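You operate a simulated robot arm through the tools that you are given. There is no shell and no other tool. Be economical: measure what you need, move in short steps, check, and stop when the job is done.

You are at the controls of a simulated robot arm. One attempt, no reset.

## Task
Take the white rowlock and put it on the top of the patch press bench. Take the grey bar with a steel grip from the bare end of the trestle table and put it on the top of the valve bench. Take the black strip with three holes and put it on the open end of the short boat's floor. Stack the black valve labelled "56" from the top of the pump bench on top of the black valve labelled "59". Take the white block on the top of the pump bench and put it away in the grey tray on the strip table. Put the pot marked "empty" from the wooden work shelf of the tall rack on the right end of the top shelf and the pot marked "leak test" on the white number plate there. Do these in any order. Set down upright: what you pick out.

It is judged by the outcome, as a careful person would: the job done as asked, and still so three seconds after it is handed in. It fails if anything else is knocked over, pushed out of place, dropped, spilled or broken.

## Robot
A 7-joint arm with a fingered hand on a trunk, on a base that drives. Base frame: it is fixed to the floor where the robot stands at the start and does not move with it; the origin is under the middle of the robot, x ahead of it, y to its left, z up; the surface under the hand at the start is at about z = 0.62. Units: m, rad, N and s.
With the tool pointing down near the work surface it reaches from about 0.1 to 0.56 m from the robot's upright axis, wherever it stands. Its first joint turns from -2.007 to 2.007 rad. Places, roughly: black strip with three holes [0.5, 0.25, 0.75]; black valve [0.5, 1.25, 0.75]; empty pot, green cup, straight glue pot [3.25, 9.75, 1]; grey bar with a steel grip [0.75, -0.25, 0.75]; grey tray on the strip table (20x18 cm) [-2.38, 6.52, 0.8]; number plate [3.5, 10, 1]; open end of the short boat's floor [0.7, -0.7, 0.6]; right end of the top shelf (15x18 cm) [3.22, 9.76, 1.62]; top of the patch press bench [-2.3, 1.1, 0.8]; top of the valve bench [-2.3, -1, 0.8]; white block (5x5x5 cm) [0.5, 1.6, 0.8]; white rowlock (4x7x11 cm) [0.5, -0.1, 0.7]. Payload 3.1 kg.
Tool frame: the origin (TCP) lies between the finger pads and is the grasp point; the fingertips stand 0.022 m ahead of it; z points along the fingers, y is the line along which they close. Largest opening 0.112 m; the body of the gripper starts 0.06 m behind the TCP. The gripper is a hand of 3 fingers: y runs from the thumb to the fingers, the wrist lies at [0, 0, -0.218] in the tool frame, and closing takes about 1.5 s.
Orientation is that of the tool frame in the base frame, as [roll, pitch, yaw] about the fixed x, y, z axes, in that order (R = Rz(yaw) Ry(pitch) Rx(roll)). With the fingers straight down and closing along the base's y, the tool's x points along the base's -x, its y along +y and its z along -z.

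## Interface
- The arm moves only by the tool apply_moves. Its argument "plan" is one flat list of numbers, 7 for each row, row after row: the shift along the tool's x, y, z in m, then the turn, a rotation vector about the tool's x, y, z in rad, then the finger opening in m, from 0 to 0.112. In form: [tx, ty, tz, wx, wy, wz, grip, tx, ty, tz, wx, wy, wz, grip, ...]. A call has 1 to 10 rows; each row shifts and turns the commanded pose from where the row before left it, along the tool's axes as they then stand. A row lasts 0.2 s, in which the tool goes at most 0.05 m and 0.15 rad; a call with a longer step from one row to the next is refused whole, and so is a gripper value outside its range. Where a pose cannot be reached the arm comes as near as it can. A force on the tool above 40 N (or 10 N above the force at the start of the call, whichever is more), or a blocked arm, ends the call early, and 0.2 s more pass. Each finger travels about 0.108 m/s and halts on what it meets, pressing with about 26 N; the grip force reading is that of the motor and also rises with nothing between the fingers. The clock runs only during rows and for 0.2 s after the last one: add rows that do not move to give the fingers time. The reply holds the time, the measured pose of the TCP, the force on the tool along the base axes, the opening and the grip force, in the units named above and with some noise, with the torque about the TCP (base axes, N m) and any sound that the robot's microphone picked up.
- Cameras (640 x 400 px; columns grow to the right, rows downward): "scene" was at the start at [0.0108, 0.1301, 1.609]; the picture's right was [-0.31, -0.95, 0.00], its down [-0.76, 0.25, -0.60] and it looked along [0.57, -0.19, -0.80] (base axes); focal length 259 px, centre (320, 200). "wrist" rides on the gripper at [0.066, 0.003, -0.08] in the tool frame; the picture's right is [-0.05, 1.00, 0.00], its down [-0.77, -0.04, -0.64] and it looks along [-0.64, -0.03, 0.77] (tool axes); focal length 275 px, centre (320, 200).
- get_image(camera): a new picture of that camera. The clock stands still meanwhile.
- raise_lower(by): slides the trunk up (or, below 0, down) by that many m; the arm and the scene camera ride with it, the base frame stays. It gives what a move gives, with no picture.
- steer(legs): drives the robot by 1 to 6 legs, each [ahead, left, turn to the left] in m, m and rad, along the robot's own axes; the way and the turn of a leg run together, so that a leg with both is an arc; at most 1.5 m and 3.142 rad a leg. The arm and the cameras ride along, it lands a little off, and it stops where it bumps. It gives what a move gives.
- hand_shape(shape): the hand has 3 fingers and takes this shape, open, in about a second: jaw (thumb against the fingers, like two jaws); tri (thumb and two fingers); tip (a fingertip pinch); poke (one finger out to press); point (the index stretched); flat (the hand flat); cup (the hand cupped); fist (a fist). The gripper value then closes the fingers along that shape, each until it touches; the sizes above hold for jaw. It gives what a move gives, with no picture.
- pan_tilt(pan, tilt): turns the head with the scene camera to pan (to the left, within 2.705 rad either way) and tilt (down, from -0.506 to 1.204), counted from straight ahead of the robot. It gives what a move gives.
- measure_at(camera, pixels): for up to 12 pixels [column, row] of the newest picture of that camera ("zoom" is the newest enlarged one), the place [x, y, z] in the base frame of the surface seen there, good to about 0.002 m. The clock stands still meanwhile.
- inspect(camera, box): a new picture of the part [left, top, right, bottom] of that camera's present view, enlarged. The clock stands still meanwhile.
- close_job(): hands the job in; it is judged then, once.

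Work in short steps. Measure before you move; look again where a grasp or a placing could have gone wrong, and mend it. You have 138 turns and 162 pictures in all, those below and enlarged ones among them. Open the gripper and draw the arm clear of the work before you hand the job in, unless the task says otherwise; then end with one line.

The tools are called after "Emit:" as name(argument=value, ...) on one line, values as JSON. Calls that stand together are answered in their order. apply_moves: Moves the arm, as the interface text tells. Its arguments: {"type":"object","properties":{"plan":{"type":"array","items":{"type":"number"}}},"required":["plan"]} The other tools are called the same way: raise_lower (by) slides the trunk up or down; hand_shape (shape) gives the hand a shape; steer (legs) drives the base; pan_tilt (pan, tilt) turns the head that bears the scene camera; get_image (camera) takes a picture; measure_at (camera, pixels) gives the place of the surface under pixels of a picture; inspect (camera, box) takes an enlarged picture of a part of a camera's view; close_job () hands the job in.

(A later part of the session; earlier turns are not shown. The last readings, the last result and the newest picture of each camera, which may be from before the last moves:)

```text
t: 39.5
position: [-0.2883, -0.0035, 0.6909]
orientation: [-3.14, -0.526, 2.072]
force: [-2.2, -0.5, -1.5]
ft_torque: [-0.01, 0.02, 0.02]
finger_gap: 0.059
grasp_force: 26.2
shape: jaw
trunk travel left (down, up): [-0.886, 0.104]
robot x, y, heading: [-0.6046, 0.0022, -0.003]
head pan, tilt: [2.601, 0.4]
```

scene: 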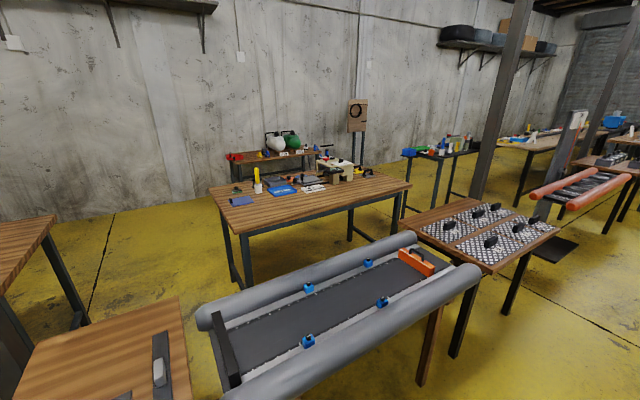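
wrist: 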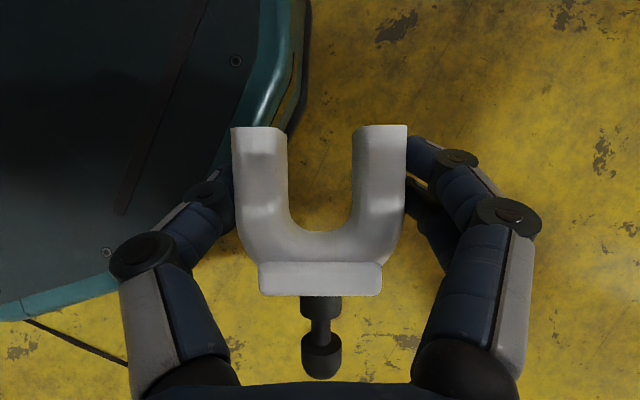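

I need the layout of the corridor between the row of tables and the benches. I take views left-back and right-back with the head high.

Emit:
pan_tilt(pan=2.3, tilt=0.45)

Emit:
get_image(camera="scene")

Emit:
measure_at(camera="scene", pixels=[[200, 300], [260, 260], [300, 240], [150, 330], [330, 230], [400, 200], [180, 250], [230, 235], [120, 270], [450, 300], [420, 330], [500, 230]])

Emit:
pan_tilt(pan=-2.6, tilt=0.45)

Emit:
get_image(camera="scene")

```text
t: 40.3
position: [-0.2893, -0.0032, 0.6913]
orientation: [-3.14, -0.525, 2.075]
force: [0.2, 0.6, -0.1]
ft_torque: [0.02, 0.02, 0.02]
finger_gap: 0.0593
grasp_force: 26.1
shape: jaw
trunk travel left (down, up): [-0.886, 0.104]
robot x, y, heading: [-0.6043, 0.0004, -0.011]
head pan, tilt: [2.3, 0.45]
```

```text
129 pictures are left
```

scene: 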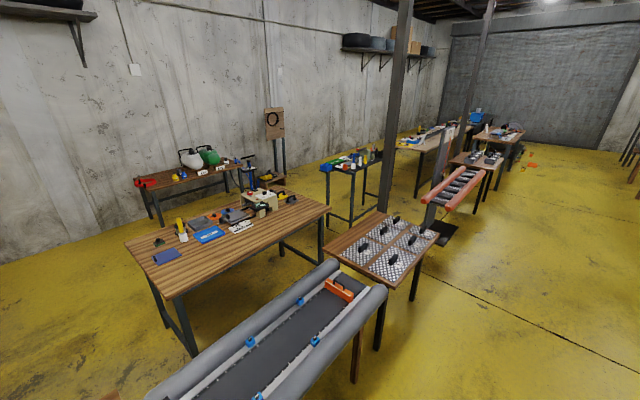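

```text
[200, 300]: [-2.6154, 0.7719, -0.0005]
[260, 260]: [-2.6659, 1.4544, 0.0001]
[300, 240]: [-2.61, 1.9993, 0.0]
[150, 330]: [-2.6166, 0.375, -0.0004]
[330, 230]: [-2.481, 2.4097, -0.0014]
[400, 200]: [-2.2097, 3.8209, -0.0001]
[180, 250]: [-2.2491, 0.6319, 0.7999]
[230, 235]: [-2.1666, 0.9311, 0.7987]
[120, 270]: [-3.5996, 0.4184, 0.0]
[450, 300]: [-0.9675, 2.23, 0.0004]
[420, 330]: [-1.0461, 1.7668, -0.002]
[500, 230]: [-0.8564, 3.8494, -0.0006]
```

```text
t: 44.2
position: [-0.2892, -0.0037, 0.6913]
orientation: [3.141, -0.525, 2.071]
force: [0.3, 0.2, -0.5]
ft_torque: [-0.01, 0.0, 0.0]
finger_gap: 0.0595
grasp_force: 25.8
shape: jaw
trunk travel left (down, up): [-0.886, 0.104]
robot x, y, heading: [-0.6033, 0.0022, -0.003]
head pan, tilt: [-2.601, 0.45]
```

```text
128 pictures are left
```

scene: 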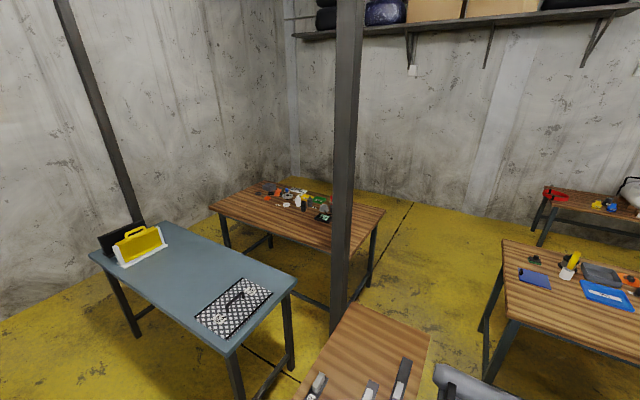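

I measure bench corners, the post and gaps in this view.

Emit:
measure_at(camera="scene", pixels=[[382, 210], [340, 245], [215, 207], [290, 180], [293, 283], [230, 350], [95, 255], [350, 310], [428, 345], [335, 325], [395, 290], [505, 243]])

Emit:
measure_at(camera="scene", pixels=[[360, 385], [400, 365], [460, 300], [400, 250], [450, 370], [490, 395], [510, 318], [300, 375], [280, 395], [415, 395], [270, 215], [350, 225]])

Emit:
inspect(camera="scene", box=[200, 170, 520, 400])

```text
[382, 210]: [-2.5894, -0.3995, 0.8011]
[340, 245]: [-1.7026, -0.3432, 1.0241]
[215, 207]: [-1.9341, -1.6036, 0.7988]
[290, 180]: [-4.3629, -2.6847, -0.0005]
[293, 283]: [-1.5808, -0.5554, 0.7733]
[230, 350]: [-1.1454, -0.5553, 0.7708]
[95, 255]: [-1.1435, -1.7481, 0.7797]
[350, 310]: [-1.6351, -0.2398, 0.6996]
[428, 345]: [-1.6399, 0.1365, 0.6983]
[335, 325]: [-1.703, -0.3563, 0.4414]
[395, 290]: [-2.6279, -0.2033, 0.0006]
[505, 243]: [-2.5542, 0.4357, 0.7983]
```

```text
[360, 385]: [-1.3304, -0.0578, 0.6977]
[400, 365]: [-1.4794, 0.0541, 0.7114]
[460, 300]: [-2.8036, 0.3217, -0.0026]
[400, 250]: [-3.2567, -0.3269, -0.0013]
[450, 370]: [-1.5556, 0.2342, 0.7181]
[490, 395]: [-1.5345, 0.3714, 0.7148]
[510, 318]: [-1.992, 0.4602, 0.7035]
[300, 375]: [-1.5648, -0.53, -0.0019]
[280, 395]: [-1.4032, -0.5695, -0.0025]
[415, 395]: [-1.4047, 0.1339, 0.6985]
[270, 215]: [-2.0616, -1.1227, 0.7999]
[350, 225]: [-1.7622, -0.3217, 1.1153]
```

```text
1.74 times, centred on (360, 285) of scene
```

zoom: 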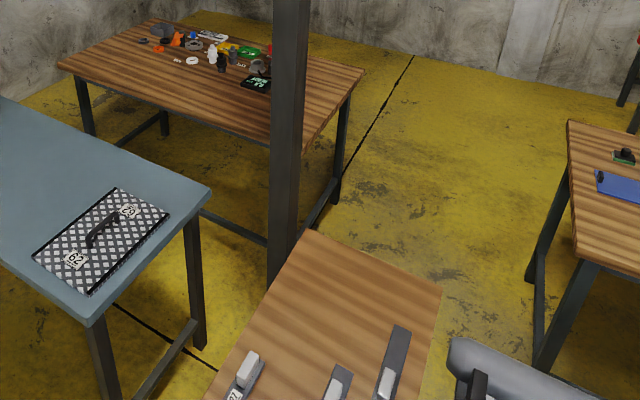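

Access to the benches at x≈-2.3 is from around y≈2.2, behind the patch bench, into the free floor between the two benches. I look left and back-left for a clear route.

Emit:
pan_tilt(pan=1.75, tilt=0.5)

Emit:
get_image(camera="scene")

Emit:
measure_at(camera="scene", pixels=[[300, 150], [200, 190], [240, 215], [130, 215], [180, 240], [290, 190], [330, 250], [350, 350], [60, 240], [95, 215], [150, 180], [480, 300]])

```text
t: 47.7
position: [-0.2884, -0.003, 0.6913]
orientation: [-3.138, -0.526, 2.072]
force: [0.6, 0.6, -1.0]
ft_torque: [0.0, -0.01, 0.02]
finger_gap: 0.0593
grasp_force: 25.7
shape: jaw
trunk travel left (down, up): [-0.886, 0.104]
robot x, y, heading: [-0.6063, 0.0038, -0.01]
head pan, tilt: [1.751, 0.499]
```

```text
126 pictures are left
```

scene: 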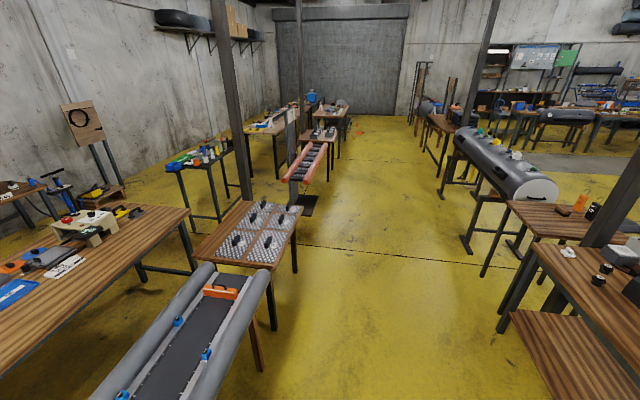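

```text
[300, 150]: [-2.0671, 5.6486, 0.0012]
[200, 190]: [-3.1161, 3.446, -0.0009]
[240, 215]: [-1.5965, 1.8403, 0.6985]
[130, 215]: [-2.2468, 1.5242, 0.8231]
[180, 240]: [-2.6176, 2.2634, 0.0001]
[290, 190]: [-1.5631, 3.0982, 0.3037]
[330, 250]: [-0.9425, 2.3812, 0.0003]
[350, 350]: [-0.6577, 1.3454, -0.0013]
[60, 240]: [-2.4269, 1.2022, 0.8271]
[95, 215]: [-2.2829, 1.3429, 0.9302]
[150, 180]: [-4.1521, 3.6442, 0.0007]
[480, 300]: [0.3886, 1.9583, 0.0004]
```

The aisle at x≈-1…0.3 is open. I measure the gap beyond the perforated table: post, corners, the next tables.

Emit:
inspect(camera="scene", box=[110, 110, 340, 270])

Emit:
measure_at(camera="scene", pixels=[[302, 207], [246, 200], [190, 208], [243, 190], [218, 218], [225, 222], [283, 183], [310, 205], [165, 168], [250, 152], [190, 285], [135, 282]])

```text
2.50 times, centred on (225, 190) of scene
```

zoom: 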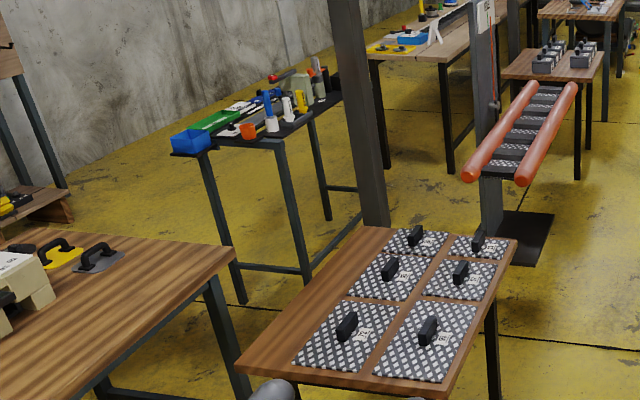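

```text
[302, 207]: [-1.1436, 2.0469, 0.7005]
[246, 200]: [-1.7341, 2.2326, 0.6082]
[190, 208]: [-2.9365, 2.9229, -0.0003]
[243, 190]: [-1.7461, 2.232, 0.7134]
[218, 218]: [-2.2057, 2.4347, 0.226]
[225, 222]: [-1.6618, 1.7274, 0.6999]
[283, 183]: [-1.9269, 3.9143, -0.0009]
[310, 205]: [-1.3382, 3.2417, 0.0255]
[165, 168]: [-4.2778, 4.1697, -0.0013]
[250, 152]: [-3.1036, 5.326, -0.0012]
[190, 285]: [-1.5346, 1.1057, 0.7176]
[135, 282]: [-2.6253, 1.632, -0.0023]
```

The gap by the post is too narrow; the way must go around the black-topped table (y≈2.4–3.5). I turn left and drive up the aisle to y≈3, then look.

Emit:
steer(legs=[[0, 0, 1.571], [1.5, 0, 0], [1.5, 0, 0]])

Emit:
pan_tilt(pan=1.4, tilt=0.45)

Emit:
get_image(camera="scene")

```text
t: 66.1
position: [-0.6196, 3.3376, 0.6909]
orientation: [-3.14, -0.524, -2.633]
force: [-0.3, 0.3, -0.5]
ft_torque: [-0.03, -0.01, -0.03]
finger_gap: 0.0593
grasp_force: 26.3
shape: jaw
trunk travel left (down, up): [-0.886, 0.104]
robot x, y, heading: [-0.6235, 3.0193, 1.569]
head pan, tilt: [1.751, 0.499]
```

```text
t: 66.9
position: [-0.6188, 3.3376, 0.6919]
orientation: [-3.139, -0.526, -2.632]
force: [0.4, 0.4, -1.7]
ft_torque: [-0.01, 0.03, -0.04]
finger_gap: 0.0592
grasp_force: 25.9
shape: jaw
trunk travel left (down, up): [-0.886, 0.104]
robot x, y, heading: [-0.621, 3.0198, 1.571]
head pan, tilt: [1.4, 0.45]
```

```text
124 pictures are left
```

scene: 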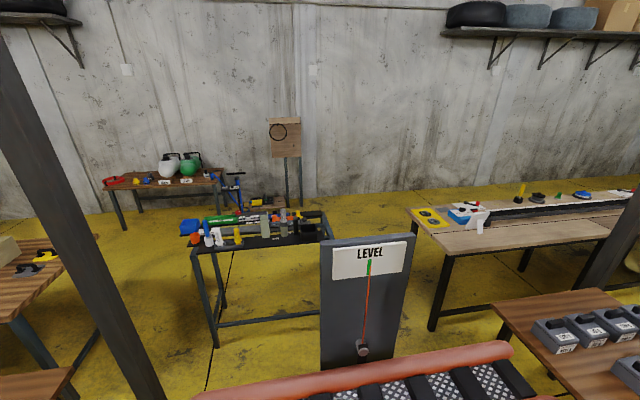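

Emit:
measure_at(camera="scene", pixels=[[190, 255], [333, 232], [322, 212], [450, 260], [412, 210], [430, 325], [500, 305], [220, 345], [285, 310], [400, 300], [510, 345], [640, 290]])

Emit:
measure_at(camera="scene", pixels=[[100, 260], [160, 240], [122, 230], [220, 220], [300, 205], [280, 240], [380, 230], [150, 300], [60, 280], [330, 260], [400, 220], [210, 180]])

```text
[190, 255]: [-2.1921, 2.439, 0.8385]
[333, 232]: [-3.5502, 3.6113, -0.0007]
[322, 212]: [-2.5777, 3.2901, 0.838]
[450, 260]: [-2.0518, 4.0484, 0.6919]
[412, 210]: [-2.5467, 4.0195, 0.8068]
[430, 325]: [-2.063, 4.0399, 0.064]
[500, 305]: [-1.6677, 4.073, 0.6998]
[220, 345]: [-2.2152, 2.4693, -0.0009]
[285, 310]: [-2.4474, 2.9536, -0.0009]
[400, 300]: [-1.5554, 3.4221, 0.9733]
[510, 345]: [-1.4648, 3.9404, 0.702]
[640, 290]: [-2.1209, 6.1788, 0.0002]
```

```text
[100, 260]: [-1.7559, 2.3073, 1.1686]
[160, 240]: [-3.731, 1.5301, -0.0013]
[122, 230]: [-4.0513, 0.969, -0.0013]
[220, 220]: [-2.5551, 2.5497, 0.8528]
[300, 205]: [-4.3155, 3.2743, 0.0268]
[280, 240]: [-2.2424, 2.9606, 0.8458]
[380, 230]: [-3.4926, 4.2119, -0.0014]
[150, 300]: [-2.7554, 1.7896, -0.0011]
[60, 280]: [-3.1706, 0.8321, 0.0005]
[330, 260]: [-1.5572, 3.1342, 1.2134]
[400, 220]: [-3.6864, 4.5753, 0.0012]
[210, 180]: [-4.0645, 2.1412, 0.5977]
```

I look at the gap at y≈3.65 near the level stand's base and the tables further up the aisle.

Emit:
pan_tilt(pan=0.9, tilt=0.55)

Emit:
get_image(camera="scene")

```text
t: 67.8
position: [-0.6187, 3.3374, 0.6909]
orientation: [-3.139, -0.525, -2.632]
force: [-0.3, 1.5, -1.2]
ft_torque: [-0.04, 0.02, -0.04]
finger_gap: 0.0592
grasp_force: 25.4
shape: jaw
trunk travel left (down, up): [-0.886, 0.104]
robot x, y, heading: [-0.6212, 3.0221, 1.569]
head pan, tilt: [0.901, 0.55]
```

```text
123 pictures are left
```

scene: 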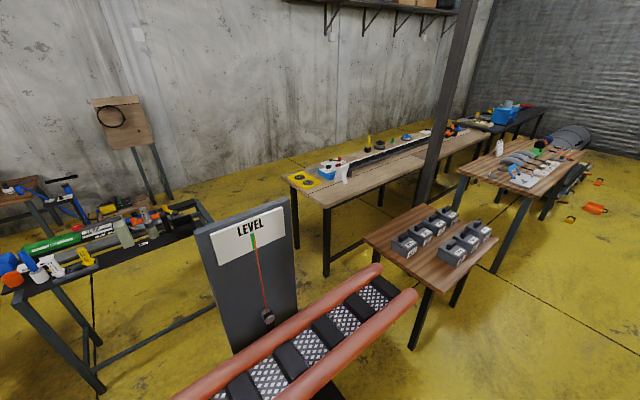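

Emit:
measure_at(camera="scene", pixels=[[380, 266], [415, 291], [340, 375], [365, 236], [434, 287], [497, 239], [410, 348], [420, 190], [458, 172], [535, 195], [490, 272], [350, 392]])

Emit:
measure_at(camera="scene", pixels=[[330, 275], [285, 180], [300, 345], [345, 385], [470, 160], [440, 205], [365, 330], [480, 130], [585, 155], [480, 165], [500, 155], [425, 210]])

```text
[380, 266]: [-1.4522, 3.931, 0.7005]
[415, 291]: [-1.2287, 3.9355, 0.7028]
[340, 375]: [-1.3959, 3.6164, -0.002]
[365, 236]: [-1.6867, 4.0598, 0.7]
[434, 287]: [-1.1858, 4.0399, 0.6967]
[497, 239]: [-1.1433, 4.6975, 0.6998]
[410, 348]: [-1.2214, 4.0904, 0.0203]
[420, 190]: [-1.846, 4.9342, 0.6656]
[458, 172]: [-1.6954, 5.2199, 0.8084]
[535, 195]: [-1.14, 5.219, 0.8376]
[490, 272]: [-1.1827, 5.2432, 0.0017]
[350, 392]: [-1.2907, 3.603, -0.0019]
```

```text
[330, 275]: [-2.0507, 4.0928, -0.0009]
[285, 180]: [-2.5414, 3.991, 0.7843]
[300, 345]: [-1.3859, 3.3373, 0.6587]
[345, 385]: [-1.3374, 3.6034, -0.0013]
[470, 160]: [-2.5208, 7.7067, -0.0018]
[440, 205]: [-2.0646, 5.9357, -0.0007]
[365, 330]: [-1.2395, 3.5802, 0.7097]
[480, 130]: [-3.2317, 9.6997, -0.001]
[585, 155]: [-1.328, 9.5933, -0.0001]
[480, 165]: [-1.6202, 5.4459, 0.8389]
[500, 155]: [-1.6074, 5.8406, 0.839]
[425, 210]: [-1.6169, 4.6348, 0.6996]
```

Red tubes close that gap. The far end (y≈7.5) may be the open way round. I look straight ahead along the aisle.

Emit:
pan_tilt(pan=0.25, tilt=0.35)

Emit:
get_image(camera="scene")

Emit:
inspect(camera="scene", box=[60, 60, 380, 260])

```text
t: 68.9
position: [-0.6185, 3.3362, 0.6913]
orientation: [-3.141, -0.524, -2.631]
force: [-0.6, -0.1, -1.2]
ft_torque: [-0.01, 0.0, 0.03]
finger_gap: 0.0591
grasp_force: 26.1
shape: jaw
trunk travel left (down, up): [-0.886, 0.104]
robot x, y, heading: [-0.6214, 3.0231, 1.571]
head pan, tilt: [0.25, 0.351]
```

```text
122 pictures are left
```

scene: 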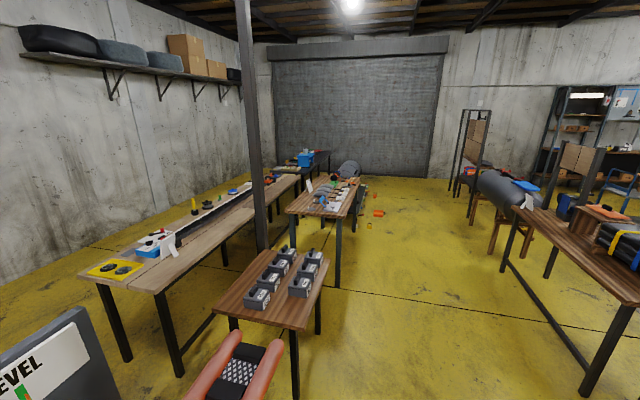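

```text
2.00 times, centred on (220, 160) of scene
```

zoom: 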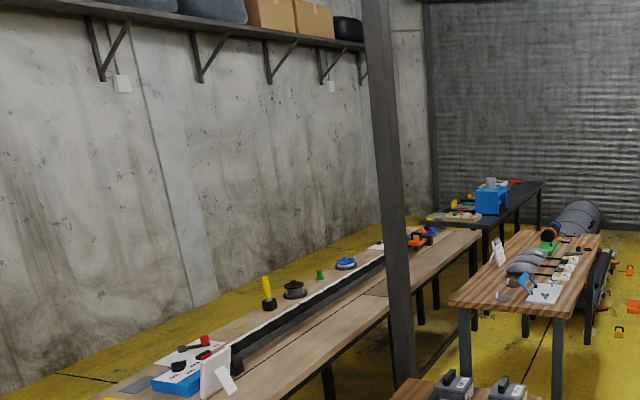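

Emit:
measure_at(camera="scene", pixels=[[296, 182], [340, 178], [368, 225], [380, 213], [378, 197], [361, 190], [288, 212], [350, 163], [325, 172], [270, 172], [345, 208], [360, 205]])

Emit:
measure_at(camera="scene", pixels=[[470, 195], [465, 230], [505, 245], [580, 390], [512, 205], [283, 190], [285, 215], [305, 168], [420, 185], [400, 300], [275, 215], [300, 178]])

```text
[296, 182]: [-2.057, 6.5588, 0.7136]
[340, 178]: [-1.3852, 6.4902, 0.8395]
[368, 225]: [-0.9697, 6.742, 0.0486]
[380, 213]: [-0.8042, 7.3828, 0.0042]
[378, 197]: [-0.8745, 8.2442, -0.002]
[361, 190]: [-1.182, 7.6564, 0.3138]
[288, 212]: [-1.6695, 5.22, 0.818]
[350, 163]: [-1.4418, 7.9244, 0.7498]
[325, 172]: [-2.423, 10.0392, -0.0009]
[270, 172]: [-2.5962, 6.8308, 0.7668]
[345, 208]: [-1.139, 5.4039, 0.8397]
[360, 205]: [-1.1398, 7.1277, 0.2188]
```

```text
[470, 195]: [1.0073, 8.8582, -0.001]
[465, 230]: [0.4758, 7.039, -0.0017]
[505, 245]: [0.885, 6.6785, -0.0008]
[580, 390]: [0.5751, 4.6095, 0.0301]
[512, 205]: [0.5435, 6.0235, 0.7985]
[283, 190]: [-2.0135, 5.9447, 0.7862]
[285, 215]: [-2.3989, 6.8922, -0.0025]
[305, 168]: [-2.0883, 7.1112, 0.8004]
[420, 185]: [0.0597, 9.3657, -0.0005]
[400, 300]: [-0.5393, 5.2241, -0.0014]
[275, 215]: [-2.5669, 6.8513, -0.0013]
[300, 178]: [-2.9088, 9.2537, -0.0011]
```

The far way is long. I back up to y≈2.6 and look closely at the entry between the post and the level stand.

Emit:
steer(legs=[[-0.45, 0, 0]])

Emit:
pan_tilt(pan=1.5, tilt=0.65)

Emit:
get_image(camera="scene")

```text
t: 71.6
position: [-0.6184, 2.8849, 0.6908]
orientation: [-3.139, -0.524, -2.636]
force: [-0.3, 0.9, -1.4]
ft_torque: [0.01, 0.0, -0.05]
finger_gap: 0.0593
grasp_force: 25.6
shape: jaw
trunk travel left (down, up): [-0.886, 0.104]
robot x, y, heading: [-0.6251, 2.5711, 1.565]
head pan, tilt: [0.25, 0.351]
```

```text
t: 73.0
position: [-0.6187, 2.8856, 0.6909]
orientation: [-3.14, -0.525, -2.635]
force: [0.1, 0.6, -0.7]
ft_torque: [-0.02, 0.01, -0.01]
finger_gap: 0.0593
grasp_force: 26.8
shape: jaw
trunk travel left (down, up): [-0.886, 0.104]
robot x, y, heading: [-0.6238, 2.5666, 1.574]
head pan, tilt: [1.499, 0.649]
```

```text
120 pictures are left
```

scene: 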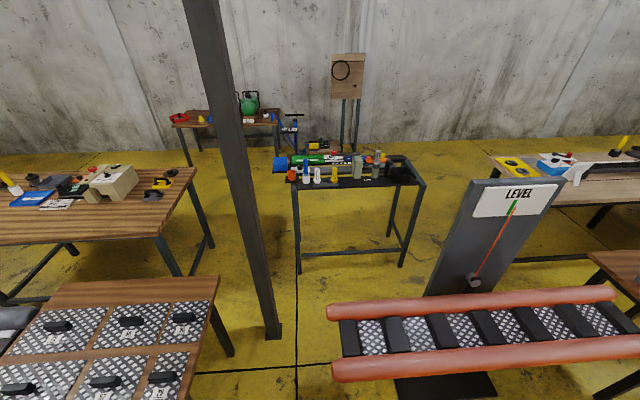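

Emit:
measure_at(camera="scene", pixels=[[396, 384], [410, 395], [268, 338], [282, 337], [299, 270], [403, 265], [328, 310], [333, 370], [425, 292], [220, 278], [230, 353], [492, 380]])

Emit:
measure_at(camera="scene", pixels=[[180, 275], [197, 170], [212, 246], [425, 185], [290, 185], [160, 180], [330, 390], [345, 340], [264, 250], [240, 250], [370, 330], [560, 185]])

```text
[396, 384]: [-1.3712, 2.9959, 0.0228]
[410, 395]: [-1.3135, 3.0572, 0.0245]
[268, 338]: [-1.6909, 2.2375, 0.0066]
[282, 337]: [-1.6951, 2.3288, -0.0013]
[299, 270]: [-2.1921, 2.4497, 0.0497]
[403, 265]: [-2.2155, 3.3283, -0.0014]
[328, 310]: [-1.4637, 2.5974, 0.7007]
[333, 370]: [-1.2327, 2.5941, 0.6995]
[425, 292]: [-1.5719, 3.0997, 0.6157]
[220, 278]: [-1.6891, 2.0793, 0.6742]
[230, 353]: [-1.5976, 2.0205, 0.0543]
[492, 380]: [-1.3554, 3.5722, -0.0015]
```

```text
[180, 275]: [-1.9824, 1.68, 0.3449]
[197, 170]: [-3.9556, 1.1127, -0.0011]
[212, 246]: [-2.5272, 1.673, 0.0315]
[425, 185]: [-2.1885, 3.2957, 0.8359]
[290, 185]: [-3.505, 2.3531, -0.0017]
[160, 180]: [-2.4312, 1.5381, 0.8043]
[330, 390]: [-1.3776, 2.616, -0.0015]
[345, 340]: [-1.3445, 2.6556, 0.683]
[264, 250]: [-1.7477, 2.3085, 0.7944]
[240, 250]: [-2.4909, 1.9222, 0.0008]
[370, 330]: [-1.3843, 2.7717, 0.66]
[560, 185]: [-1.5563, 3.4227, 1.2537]
```

That entry is too tight (disc r≈0.26). The south side (floor seen at y≈-2.7) looks wider and shorter: I back down the aisle to y≈-1 and look there.

Emit:
steer(legs=[[-1.5, 0, 0], [-1.5, 0, 0], [-0.5, 0, 0]])

Emit:
pan_tilt(pan=2.3, tilt=0.5)

Emit:
get_image(camera="scene")

```text
t: 90.2
position: [-0.6222, -0.6518, 0.692]
orientation: [-3.14, -0.525, -2.638]
force: [0.3, 0.4, -1.4]
ft_torque: [-0.05, 0.04, -0.02]
finger_gap: 0.0593
grasp_force: 25.7
shape: jaw
trunk travel left (down, up): [-0.886, 0.104]
robot x, y, heading: [-0.6276, -0.9675, 1.564]
head pan, tilt: [1.499, 0.649]
```

```text
t: 91.3
position: [-0.6226, -0.6508, 0.6911]
orientation: [-3.14, -0.525, -2.638]
force: [-0.3, 0.4, -1.9]
ft_torque: [0.0, 0.04, -0.04]
finger_gap: 0.0593
grasp_force: 26.3
shape: jaw
trunk travel left (down, up): [-0.886, 0.104]
robot x, y, heading: [-0.6286, -0.9653, 1.566]
head pan, tilt: [2.3, 0.499]
```

```text
119 pictures are left
```

scene: 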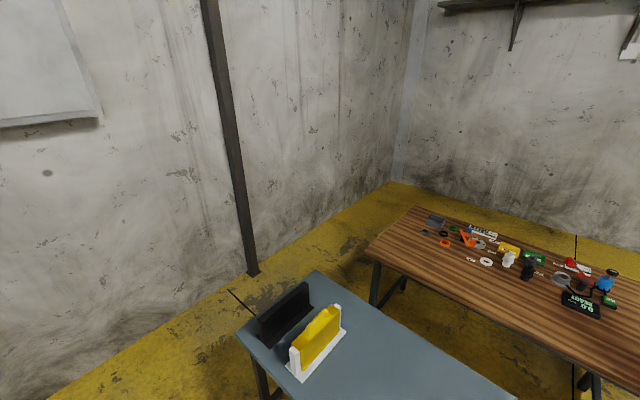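

Emit:
measure_at(camera="scene", pixels=[[252, 268], [258, 272], [200, 300], [320, 225], [390, 182], [372, 252], [418, 207], [238, 338], [315, 272], [80, 385], [260, 365], [640, 250]])

Emit:
measure_at(camera="scene", pixels=[[370, 285], [310, 255], [230, 320], [400, 285], [410, 225], [440, 250], [500, 300], [560, 320], [480, 255], [350, 300], [430, 220], [590, 340]])

```text
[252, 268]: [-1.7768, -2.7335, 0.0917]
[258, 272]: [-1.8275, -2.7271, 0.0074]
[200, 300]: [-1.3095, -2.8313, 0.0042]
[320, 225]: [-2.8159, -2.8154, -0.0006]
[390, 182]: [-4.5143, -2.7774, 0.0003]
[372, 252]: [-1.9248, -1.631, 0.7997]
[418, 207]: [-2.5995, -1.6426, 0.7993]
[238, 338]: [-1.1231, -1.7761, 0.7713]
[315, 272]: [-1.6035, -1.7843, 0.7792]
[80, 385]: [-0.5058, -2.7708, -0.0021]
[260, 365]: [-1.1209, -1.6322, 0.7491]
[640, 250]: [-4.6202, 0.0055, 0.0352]
```

```text
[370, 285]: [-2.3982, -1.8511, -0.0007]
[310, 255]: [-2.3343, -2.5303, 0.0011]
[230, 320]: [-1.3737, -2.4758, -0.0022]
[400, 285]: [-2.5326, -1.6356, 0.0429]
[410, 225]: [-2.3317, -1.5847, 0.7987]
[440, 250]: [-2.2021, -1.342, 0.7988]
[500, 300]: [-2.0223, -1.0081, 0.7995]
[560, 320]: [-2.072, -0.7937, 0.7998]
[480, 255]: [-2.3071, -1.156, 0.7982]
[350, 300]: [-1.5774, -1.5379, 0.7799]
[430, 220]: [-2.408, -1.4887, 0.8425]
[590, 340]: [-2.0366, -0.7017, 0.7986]
```

The south corridor is clear (y -1.78…-2.8). I raise the held rowlock, then drive south, west behind the valve bench, north, and into the free floor between the benches.

Emit:
apply_moves(plan=[0.0225, 0, -0.039, 0, 0, 0, 0.045, 0.0225, 0, -0.039, 0, 0, 0, 0.045, 0.0225, 0, -0.039, 0, 0, 0, 0.045, 0.0225, 0, -0.039, 0, 0, 0, 0.045, 0.0225, 0, -0.039, 0, 0, 0, 0.045, 0.0225, 0, -0.039, 0, 0, 0, 0.045])

Emit:
steer(legs=[[-1.28, 0, 0], [0, 1.3, 0], [0, 1.12, 0], [1.15, 0, 0], [1.12, 0, 0]])

Emit:
pan_tilt(pan=-0.7, tilt=0.6)

Emit:
get_image(camera="scene")

```text
t: 92.7
position: [-0.6219, -0.6512, 0.9615]
orientation: [-3.139, -0.523, -2.638]
force: [-0.7, 0.2, -0.5]
ft_torque: [-0.03, -0.02, -0.02]
finger_gap: 0.0591
grasp_force: 26.0
shape: jaw
trunk travel left (down, up): [-0.886, 0.104]
robot x, y, heading: [-0.6305, -0.9671, 1.567]
head pan, tilt: [2.3, 0.499]
```

```text
t: 121.5
position: [-3.0504, 0.3656, 0.9612]
orientation: [-3.14, -0.526, -2.634]
force: [-0.5, 0.3, -1.1]
ft_torque: [-0.01, 0.05, -0.03]
finger_gap: 0.0592
grasp_force: 26.0
shape: jaw
trunk travel left (down, up): [-0.886, 0.104]
robot x, y, heading: [-3.0547, 0.0488, 1.568]
head pan, tilt: [2.3, 0.499]
```

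```text
t: 124.1
position: [-3.0499, 0.3646, 0.9625]
orientation: [-3.14, -0.526, -2.632]
force: [0.2, 0.0, -1.0]
ft_torque: [-0.06, 0.03, -0.04]
finger_gap: 0.059
grasp_force: 26.0
shape: jaw
trunk travel left (down, up): [-0.886, 0.104]
robot x, y, heading: [-3.0563, 0.0447, 1.567]
head pan, tilt: [-0.7, 0.6]
```

```text
118 pictures are left
```

scene: 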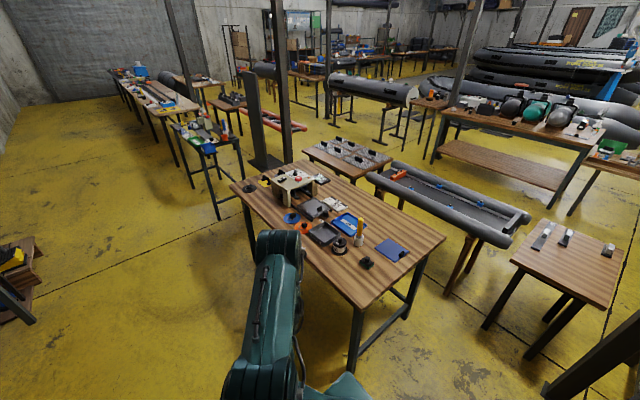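

Arrived. I measure free spots on the near-left end of the patch bench.

Emit:
inspect(camera="scene", box=[290, 180, 460, 320])

Emit:
measure_at(camera="scene", pixels=[[360, 304], [441, 238], [367, 263], [374, 268], [393, 250], [407, 257], [376, 247], [340, 290], [410, 235], [400, 275], [385, 280], [425, 240]])

```text
2.86 times, centred on (375, 250) of scene
```

zoom: 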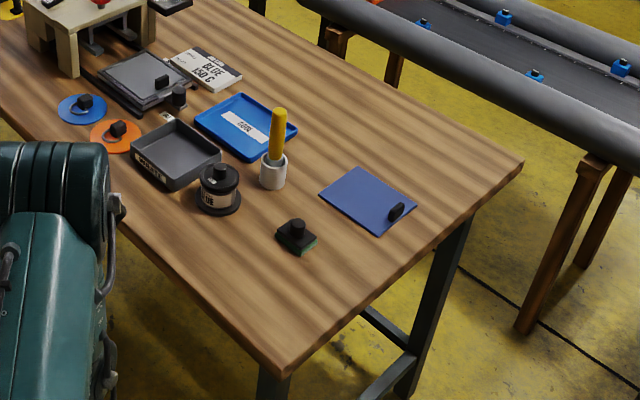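

```text
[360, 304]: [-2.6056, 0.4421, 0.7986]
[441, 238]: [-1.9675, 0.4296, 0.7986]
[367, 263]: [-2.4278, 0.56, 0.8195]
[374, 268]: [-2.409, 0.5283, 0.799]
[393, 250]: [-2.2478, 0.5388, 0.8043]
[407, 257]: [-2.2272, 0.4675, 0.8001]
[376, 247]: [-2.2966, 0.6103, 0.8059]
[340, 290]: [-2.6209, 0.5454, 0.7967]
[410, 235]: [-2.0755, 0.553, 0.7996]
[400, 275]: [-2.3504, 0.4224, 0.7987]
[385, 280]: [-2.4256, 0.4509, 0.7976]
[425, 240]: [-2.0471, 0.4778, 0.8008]
```

I'll use the free front-left area around (-2.06,0.55). First I turn the held rowlock about the vertical so its arms point +y (ahead), while in free air.

Emit:
apply_moves(plan=[0, 0, 0, -0.0736, 0, 0.1274, 0.045, 0, 0, 0, -0.0736, 0, 0.1274, 0.045, 0, 0, 0, -0.0736, 0, 0.1274, 0.045, 0, 0, 0, -0.0736, 0, 0.1274, 0.045, 0, 0, 0, -0.0736, 0, 0.1274, 0.045, 0, 0, 0, -0.0736, 0, 0.1274, 0.045, 0, 0, 0, -0.0736, 0, 0.1274, 0.045])

Emit:
apply_moves(plan=[0, 0, 0, -0.0736, 0, 0.1274, 0.045, 0, 0, 0, -0.0736, 0, 0.1274, 0.045, 0, 0, 0, -0.0736, 0, 0.1274, 0.045, 0, 0, 0, -0.0736, 0, 0.1274, 0.045, 0, 0, 0, -0.0736, 0, 0.1274, 0.045, 0, 0, 0, -0.0736, 0, 0.1274, 0.045, 0, 0, 0, -0.0736, 0, 0.1274, 0.045])

Emit:
steer(legs=[[0, -1.0, 0]])

Emit:
get_image(camera="wrist")

```text
t: 125.7
position: [-3.0512, 0.3641, 0.9626]
orientation: [-3.141, -0.523, 2.619]
force: [0.6, -0.3, -1.1]
ft_torque: [0.0, 0.04, 0.0]
finger_gap: 0.0594
grasp_force: 26.0
shape: jaw
trunk travel left (down, up): [-0.886, 0.104]
robot x, y, heading: [-3.0572, 0.0458, 1.566]
head pan, tilt: [-0.7, 0.6]
```

```text
t: 127.3
position: [-3.0499, 0.3646, 0.9613]
orientation: [3.142, -0.522, 1.587]
force: [-0.1, 0.1, -1.2]
ft_torque: [-0.02, -0.01, -0.01]
finger_gap: 0.059
grasp_force: 26.0
shape: jaw
trunk travel left (down, up): [-0.886, 0.104]
robot x, y, heading: [-3.0574, 0.0473, 1.573]
head pan, tilt: [-0.7, 0.6]
```

```text
t: 132.5
position: [-2.056, 0.3642, 0.9618]
orientation: [3.141, -0.523, 1.591]
force: [-0.2, -0.9, -0.1]
ft_torque: [0.03, 0.0, 0.02]
finger_gap: 0.0593
grasp_force: 26.0
shape: jaw
trunk travel left (down, up): [-0.886, 0.104]
robot x, y, heading: [-2.0578, 0.0485, 1.576]
head pan, tilt: [-0.7, 0.6]
```

```text
116 pictures are left
```

wrist: 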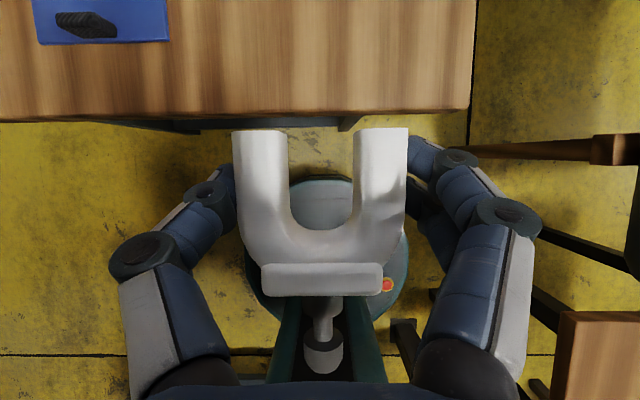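

The rowlock's arms now point +y over the bench edge. I move 0.2 m forward, then lower to about 5 mm above lying contact.

Emit:
apply_moves(plan=[0.0346, 0, 0.02, 0, 0, 0, 0.045, 0.0346, 0, 0.02, 0, 0, 0, 0.045, 0.0346, 0, 0.02, 0, 0, 0, 0.045, 0.0346, 0, 0.02, 0, 0, 0, 0.045, 0.0346, 0, 0.02, 0, 0, 0, 0.045, 0, 0, 0, 0, 0, 0, 0.045])

Emit:
apply_moves(plan=[-0.02, 0, 0.0346, 0, 0, 0, 0.045, -0.02, 0, 0.0346, 0, 0, 0, 0.045, -0.02, 0, 0.0346, 0, 0, 0, 0.045, 0, 0, 0, 0, 0, 0, 0.045])

Emit:
get_image(camera="wrist")

```text
t: 133.9
position: [-2.0588, 0.564, 0.9625]
orientation: [-3.141, -0.525, 1.591]
force: [-0.2, 0.3, -1.1]
ft_torque: [-0.02, 0.03, -0.01]
finger_gap: 0.0592
grasp_force: 25.9
shape: jaw
trunk travel left (down, up): [-0.886, 0.104]
robot x, y, heading: [-2.0606, 0.0492, 1.575]
head pan, tilt: [-0.7, 0.6]
```

```text
t: 134.9
position: [-2.0588, 0.5642, 0.8415]
orientation: [-3.14, -0.523, 1.592]
force: [-0.3, 0.2, 0.5]
ft_torque: [0.03, -0.03, 0.02]
finger_gap: 0.0592
grasp_force: 26.5
shape: jaw
trunk travel left (down, up): [-0.886, 0.104]
robot x, y, heading: [-2.062, 0.0513, 1.572]
head pan, tilt: [-0.7, 0.6]
```

```text
115 pictures are left
```

wrist: 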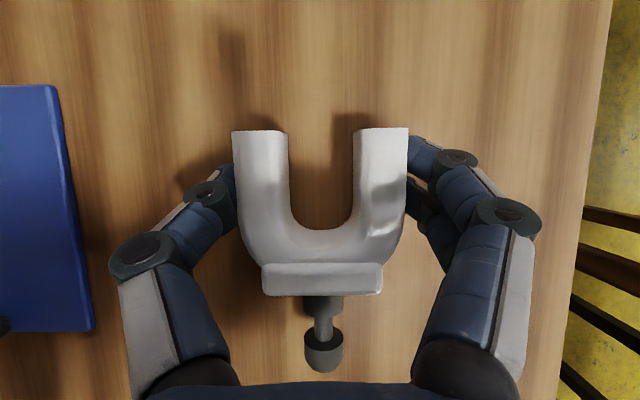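

Just above the bench. I lower the last millimetres and check the force before releasing.

Emit:
apply_moves(plan=[-0.002, 0, 0.0035, 0, 0, 0, 0.045, -0.002, 0, 0.0035, 0, 0, 0, 0.045, 0, 0, 0, 0, 0, 0, 0.045])

```text
t: 135.7
position: [-2.0593, 0.5649, 0.834]
orientation: [-3.141, -0.523, 1.591]
force: [0.0, 0.7, 1.7]
ft_torque: [-0.02, -0.05, 0.01]
finger_gap: 0.059
grasp_force: 26.0
shape: jaw
trunk travel left (down, up): [-0.886, 0.104]
robot x, y, heading: [-2.0605, 0.0518, 1.571]
head pan, tilt: [-0.7, 0.6]
```

Contact begins. I settle 2 mm, open, and withdraw straight up.

Emit:
apply_moves(plan=[-0.001, 0, 0.0018, 0, 0, 0, 0.045, 0, 0, 0, 0, 0, 0, 0.065, 0, 0, 0, 0, 0, 0, 0.09, 0, 0, 0, 0, 0, 0, 0.112, 0, 0, 0, 0, 0, 0, 0.112, 0.02, 0, -0.0346, 0, 0, 0, 0.112, 0.02, 0, -0.0346, 0, 0, 0, 0.112, 0.02, 0, -0.0346, 0, 0, 0, 0.112])

Emit:
apply_moves(plan=[0, 0, 0, 0, -0.15, 0, 0.112, 0, 0, 0, 0, -0.15, 0, 0.112, 0, 0, 0, 0, -0.15, 0, 0.112, 0, 0, 0, 0, -0.15, 0, 0.112, 0, 0, 0, 0, -0.15, 0, 0.112, 0, 0, 0, 0, -0.15, 0, 0.112])

Emit:
get_image(camera="wrist")

```text
t: 137.5
position: [-2.0597, 0.5641, 0.9535]
orientation: [-3.14, -0.523, 1.591]
force: [-0.2, -0.1, 0.7]
ft_torque: [0.01, 0.0, 0.01]
finger_gap: 0.1117
grasp_force: 0.1
shape: jaw
trunk travel left (down, up): [-0.886, 0.104]
robot x, y, heading: [-2.0589, 0.0463, 1.574]
head pan, tilt: [-0.7, 0.6]
```

```text
t: 138.9
position: [-2.0802, 0.5724, 0.951]
orientation: [-3.051, 0.25, 1.627]
force: [-0.3, -0.6, 0.5]
ft_torque: [0.02, 0.01, -0.03]
finger_gap: 0.1119
grasp_force: 0.1
shape: jaw
out of reach, approached as far as the arm can: row 3, 4
trunk travel left (down, up): [-0.886, 0.104]
robot x, y, heading: [-2.0607, 0.0474, 1.571]
head pan, tilt: [-0.7, 0.6]
```

```text
114 pictures are left
```

wrist: 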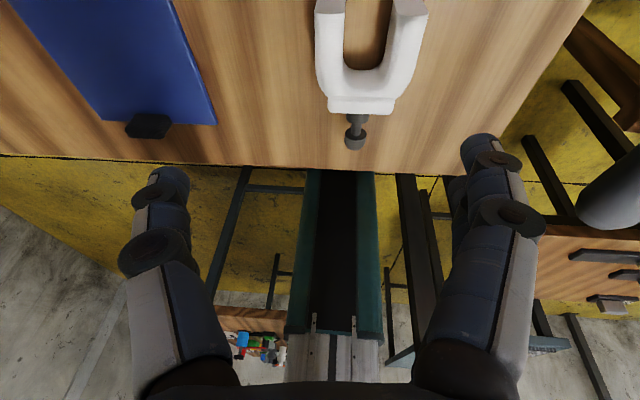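

Partly out of reach with that tilt. I drive 0.1 m closer and check the pose.

Emit:
steer(legs=[[0.1, 0, 0]])

Emit:
apply_moves(plan=[0, 0, 0, 0, 0, 0, 0.112, 0, 0, 0, 0, 0, 0, 0.112])

```text
t: 140.1
position: [-2.0784, 0.6707, 0.9521]
orientation: [-3.047, 0.253, 1.627]
force: [0.3, 0.4, -0.6]
ft_torque: [-0.03, 0.0, -0.03]
finger_gap: 0.1119
grasp_force: 0.0
shape: jaw
trunk travel left (down, up): [-0.886, 0.104]
robot x, y, heading: [-2.0599, 0.1489, 1.571]
head pan, tilt: [-0.7, 0.6]
```

```text
t: 140.7
position: [-2.0784, 0.6715, 0.9509]
orientation: [-3.047, 0.253, 1.629]
force: [-0.3, -0.2, -0.6]
ft_torque: [0.0, 0.02, 0.0]
finger_gap: 0.1119
grasp_force: 0.0
shape: jaw
trunk travel left (down, up): [-0.886, 0.104]
robot x, y, heading: [-2.061, 0.1495, 1.57]
head pan, tilt: [-0.7, 0.6]
```

I correct the small roll and bring the hand back over the rowlock with a pitch of about 0.40.

Emit:
apply_moves(plan=[-0.0355, 0.0063, 0.0092, -0.0946, 0, 0, 0.112, -0.0355, 0.0063, 0.0092, 0, -0.14, 0, 0.112, -0.0355, 0.0063, 0.0092, 0, 0, 0.05, 0.112, 0, 0, 0, 0, 0, 0, 0.112])

Emit:
get_image(camera="wrist")

```text
t: 141.7
position: [-2.0549, 0.5628, 0.9551]
orientation: [3.118, 0.391, 1.574]
force: [0.3, 0.2, 0.5]
ft_torque: [-0.04, 0.0, 0.0]
finger_gap: 0.1119
grasp_force: 0.1
shape: jaw
trunk travel left (down, up): [-0.886, 0.104]
robot x, y, heading: [-2.0601, 0.1469, 1.573]
head pan, tilt: [-0.7, 0.6]
```

```text
113 pictures are left
```

wrist: 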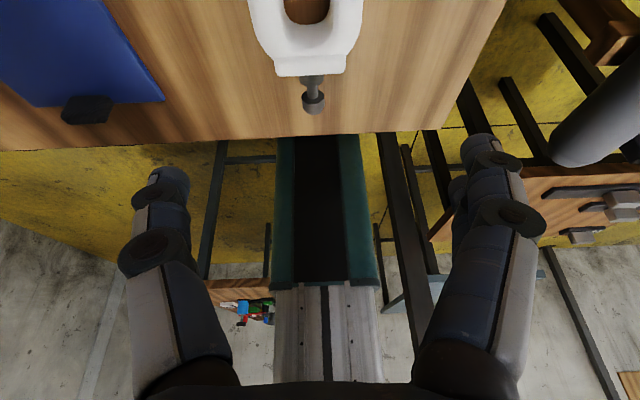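

The rowlock lies where released (grip point (-2.059,0.565)). I descend around its arms with this tilt.

Emit:
apply_moves(plan=[0.0165, -0.0013, 0.0383, 0.023, 0, 0, 0.112, 0.0165, -0.0013, 0.0383, 0, 0, 0, 0.112, 0.011, -0.0013, 0.0255, 0, 0, 0, 0.112, 0, 0, 0, 0, 0, 0, 0.112])

Emit:
get_image(camera="wrist")

```text
t: 142.7
position: [-2.06, 0.5639, 0.8445]
orientation: [-3.14, 0.391, 1.575]
force: [-0.7, 0.9, -0.6]
ft_torque: [0.0, -0.02, -0.03]
finger_gap: 0.1123
grasp_force: 0.1
shape: jaw
trunk travel left (down, up): [-0.886, 0.104]
robot x, y, heading: [-2.0594, 0.1462, 1.57]
head pan, tilt: [-0.7, 0.6]
```

```text
112 pictures are left
```

wrist: 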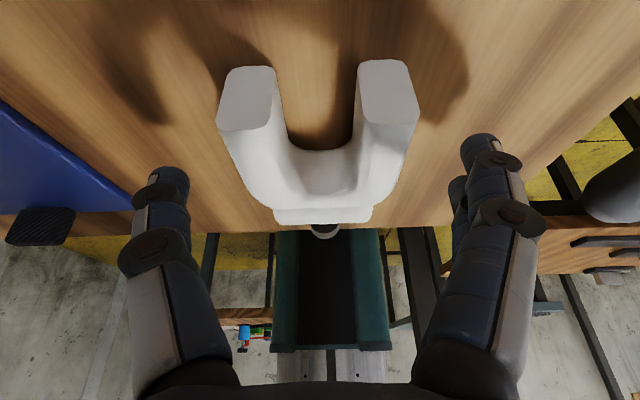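

Straddling. I go down the last 13 mm and close.

Emit:
apply_moves(plan=[0.005, 0, 0.0122, 0, 0, 0, 0.112, 0, 0, 0, 0, 0, 0, 0.045, 0, 0, 0, 0, 0, 0, 0.045, 0, 0, 0, 0, 0, 0, 0.045, 0, 0, 0, 0, 0, 0, 0.045, 0, 0, 0, 0, 0, 0, 0.045])

Emit:
apply_moves(plan=[-0.0038, 0, -0.0092, 0, 0, 0, 0.045, -0.0152, 0, -0.037, 0, 0, 0, 0.045, -0.0152, 0, -0.037, 0, 0, 0, 0.045, -0.0152, 0, -0.037, 0, 0, 0, 0.045, 0, 0, 0, 0, 0, 0, 0.045])

Emit:
get_image(camera="wrist")

```text
t: 144.1
position: [-2.0586, 0.5643, 0.8321]
orientation: [-3.141, 0.392, 1.574]
force: [0.9, -0.4, 0.2]
ft_torque: [0.05, 0.01, 0.01]
finger_gap: 0.0597
grasp_force: 25.9
shape: jaw
trunk travel left (down, up): [-0.886, 0.104]
robot x, y, heading: [-2.0578, 0.1456, 1.572]
head pan, tilt: [-0.7, 0.6]
```

```text
t: 145.2
position: [-2.0569, 0.5644, 0.9626]
orientation: [-3.14, 0.392, 1.574]
force: [0.1, -0.9, -1.6]
ft_torque: [0.02, -0.01, 0.01]
finger_gap: 0.0597
grasp_force: 26.2
shape: jaw
trunk travel left (down, up): [-0.886, 0.104]
robot x, y, heading: [-2.0588, 0.1458, 1.575]
head pan, tilt: [-0.7, 0.6]
```

```text
111 pictures are left
```

wrist: 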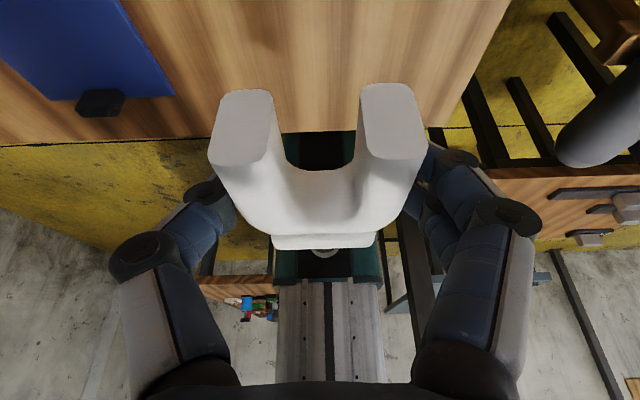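

It's held. I rotate the hand +90° about its closing axis to bring the rowlock upright.

Emit:
apply_moves(plan=[0, 0, 0, 0, 0.145, 0, 0.045, 0, 0, 0, 0, 0.145, 0, 0.045, 0, 0, 0, 0, 0.145, 0, 0.045, 0, 0, 0, 0, 0.145, 0, 0.045, 0, 0, 0, 0, 0.145, 0, 0.045, 0, 0, 0, 0, 0.145, 0, 0.045])

Emit:
apply_moves(plan=[0, 0, 0, 0, 0.145, 0, 0.045, 0, 0, 0, 0, 0.145, 0, 0.045, 0, 0, 0, 0, 0.145, 0, 0.045, 0, 0, 0, 0, 0.145, 0, 0.045, 0, 0, 0, 0, 0.1208, 0, 0.045, 0, 0, 0, 0, 0, 0, 0.045])

Emit:
get_image(camera="wrist")

Emit:
pan_tilt(pan=-0.1, tilt=0.9)

Emit:
get_image(camera="scene")

```text
t: 146.7
position: [-2.0588, 0.5641, 0.962]
orientation: [-3.139, -0.478, 1.575]
force: [0.1, 0.1, -1.4]
ft_torque: [0.0, 0.03, 0.02]
finger_gap: 0.0598
grasp_force: 25.9
shape: jaw
trunk travel left (down, up): [-0.886, 0.104]
robot x, y, heading: [-2.0598, 0.1461, 1.572]
head pan, tilt: [-0.7, 0.6]
```

```text
t: 148.1
position: [-2.0577, 0.5646, 0.9621]
orientation: [-3.142, -1.18, 1.571]
force: [0.4, -0.5, -1.3]
ft_torque: [-0.01, 0.0, -0.04]
finger_gap: 0.0596
grasp_force: 25.9
shape: jaw
trunk travel left (down, up): [-0.886, 0.104]
robot x, y, heading: [-2.0625, 0.1454, 1.575]
head pan, tilt: [-0.7, 0.6]
```

```text
110 pictures are left
```

wrist: 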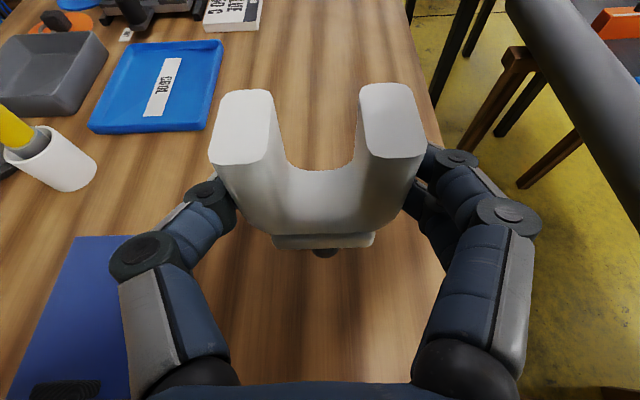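

```text
t: 149.1
position: [-2.0581, 0.566, 0.9627]
orientation: [-3.139, -1.18, 1.572]
force: [-0.2, -1.0, -1.2]
ft_torque: [-0.01, -0.02, 0.0]
finger_gap: 0.0596
grasp_force: 26.8
shape: jaw
trunk travel left (down, up): [-0.886, 0.104]
robot x, y, heading: [-2.058, 0.1492, 1.578]
head pan, tilt: [-0.099, 0.901]
```

```text
109 pictures are left
```

scene: 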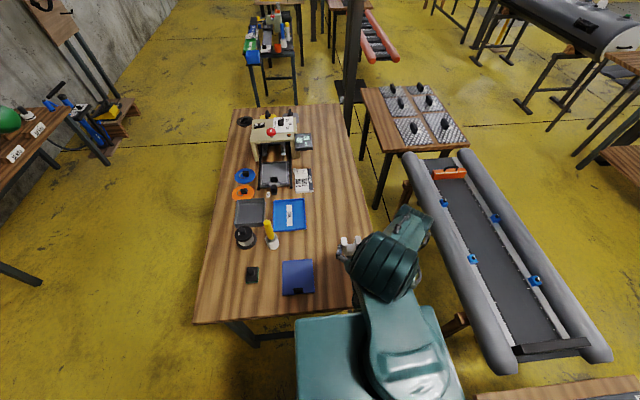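

The rowlock is upright. I check that its tops are level by measuring both arm tops in the wrist view.

Emit:
measure_at(camera="wrist", pixels=[[245, 97], [243, 155], [388, 92], [395, 150], [245, 125], [390, 120], [320, 250], [310, 300], [240, 128], [325, 255]])

```text
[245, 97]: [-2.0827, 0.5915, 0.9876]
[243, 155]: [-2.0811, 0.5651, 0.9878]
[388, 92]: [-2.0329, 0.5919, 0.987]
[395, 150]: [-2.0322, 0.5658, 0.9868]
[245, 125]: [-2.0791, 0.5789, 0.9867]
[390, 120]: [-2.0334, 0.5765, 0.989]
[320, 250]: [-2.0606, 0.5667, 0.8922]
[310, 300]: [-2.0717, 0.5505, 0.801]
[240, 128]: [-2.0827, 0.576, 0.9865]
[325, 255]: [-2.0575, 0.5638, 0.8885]
```

Level within 1 mm. I lower 70 mm, then feel for the bench in small steps.

Emit:
apply_moves(plan=[-0.0324, 0, 0.0133, 0, 0, 0, 0.045, -0.0324, 0, 0.0133, 0, 0, 0, 0.045, 0, 0, 0, 0, 0, 0, 0.045])

Emit:
apply_moves(plan=[-0.0028, 0, 0.0011, 0, 0, 0, 0.045, 0, 0, 0, 0, 0, 0, 0.045])

Emit:
apply_moves(plan=[-0.0019, 0, 0.0008, 0, 0, 0, 0.045, 0, 0, 0, 0, 0, 0, 0.045])

Emit:
apply_moves(plan=[-0.0019, 0, 0.0008, 0, 0, 0, 0.045, 0, 0, 0, 0, 0, 0, 0.045])

```text
t: 149.8
position: [-2.0582, 0.5652, 0.8919]
orientation: [-3.138, -1.181, 1.57]
force: [0.6, 0.9, -1.2]
ft_torque: [0.0, 0.01, -0.01]
finger_gap: 0.0594
grasp_force: 25.9
shape: jaw
trunk travel left (down, up): [-0.886, 0.104]
robot x, y, heading: [-2.0602, 0.15, 1.575]
head pan, tilt: [-0.099, 0.901]
```

```text
t: 150.4
position: [-2.0578, 0.5651, 0.8881]
orientation: [-3.138, -1.179, 1.569]
force: [-0.1, -1.3, -2.1]
ft_torque: [-0.03, 0.0, -0.01]
finger_gap: 0.0597
grasp_force: 25.8
shape: jaw
trunk travel left (down, up): [-0.886, 0.104]
robot x, y, heading: [-2.0615, 0.1493, 1.573]
head pan, tilt: [-0.099, 0.901]
```

```text
t: 151.1
position: [-2.0588, 0.5655, 0.8856]
orientation: [-3.138, -1.182, 1.571]
force: [-0.5, -0.2, -0.4]
ft_torque: [-0.02, 0.01, 0.0]
finger_gap: 0.0598
grasp_force: 26.1
shape: jaw
trunk travel left (down, up): [-0.886, 0.104]
robot x, y, heading: [-2.0578, 0.1464, 1.573]
head pan, tilt: [-0.099, 0.901]
```

```text
t: 151.7
position: [-2.0571, 0.565, 0.8836]
orientation: [-3.139, -1.179, 1.572]
force: [0.4, 0.4, -1.0]
ft_torque: [0.0, 0.0, 0.0]
finger_gap: 0.0597
grasp_force: 26.2
shape: jaw
trunk travel left (down, up): [-0.886, 0.104]
robot x, y, heading: [-2.0604, 0.1518, 1.574]
head pan, tilt: [-0.099, 0.901]
```

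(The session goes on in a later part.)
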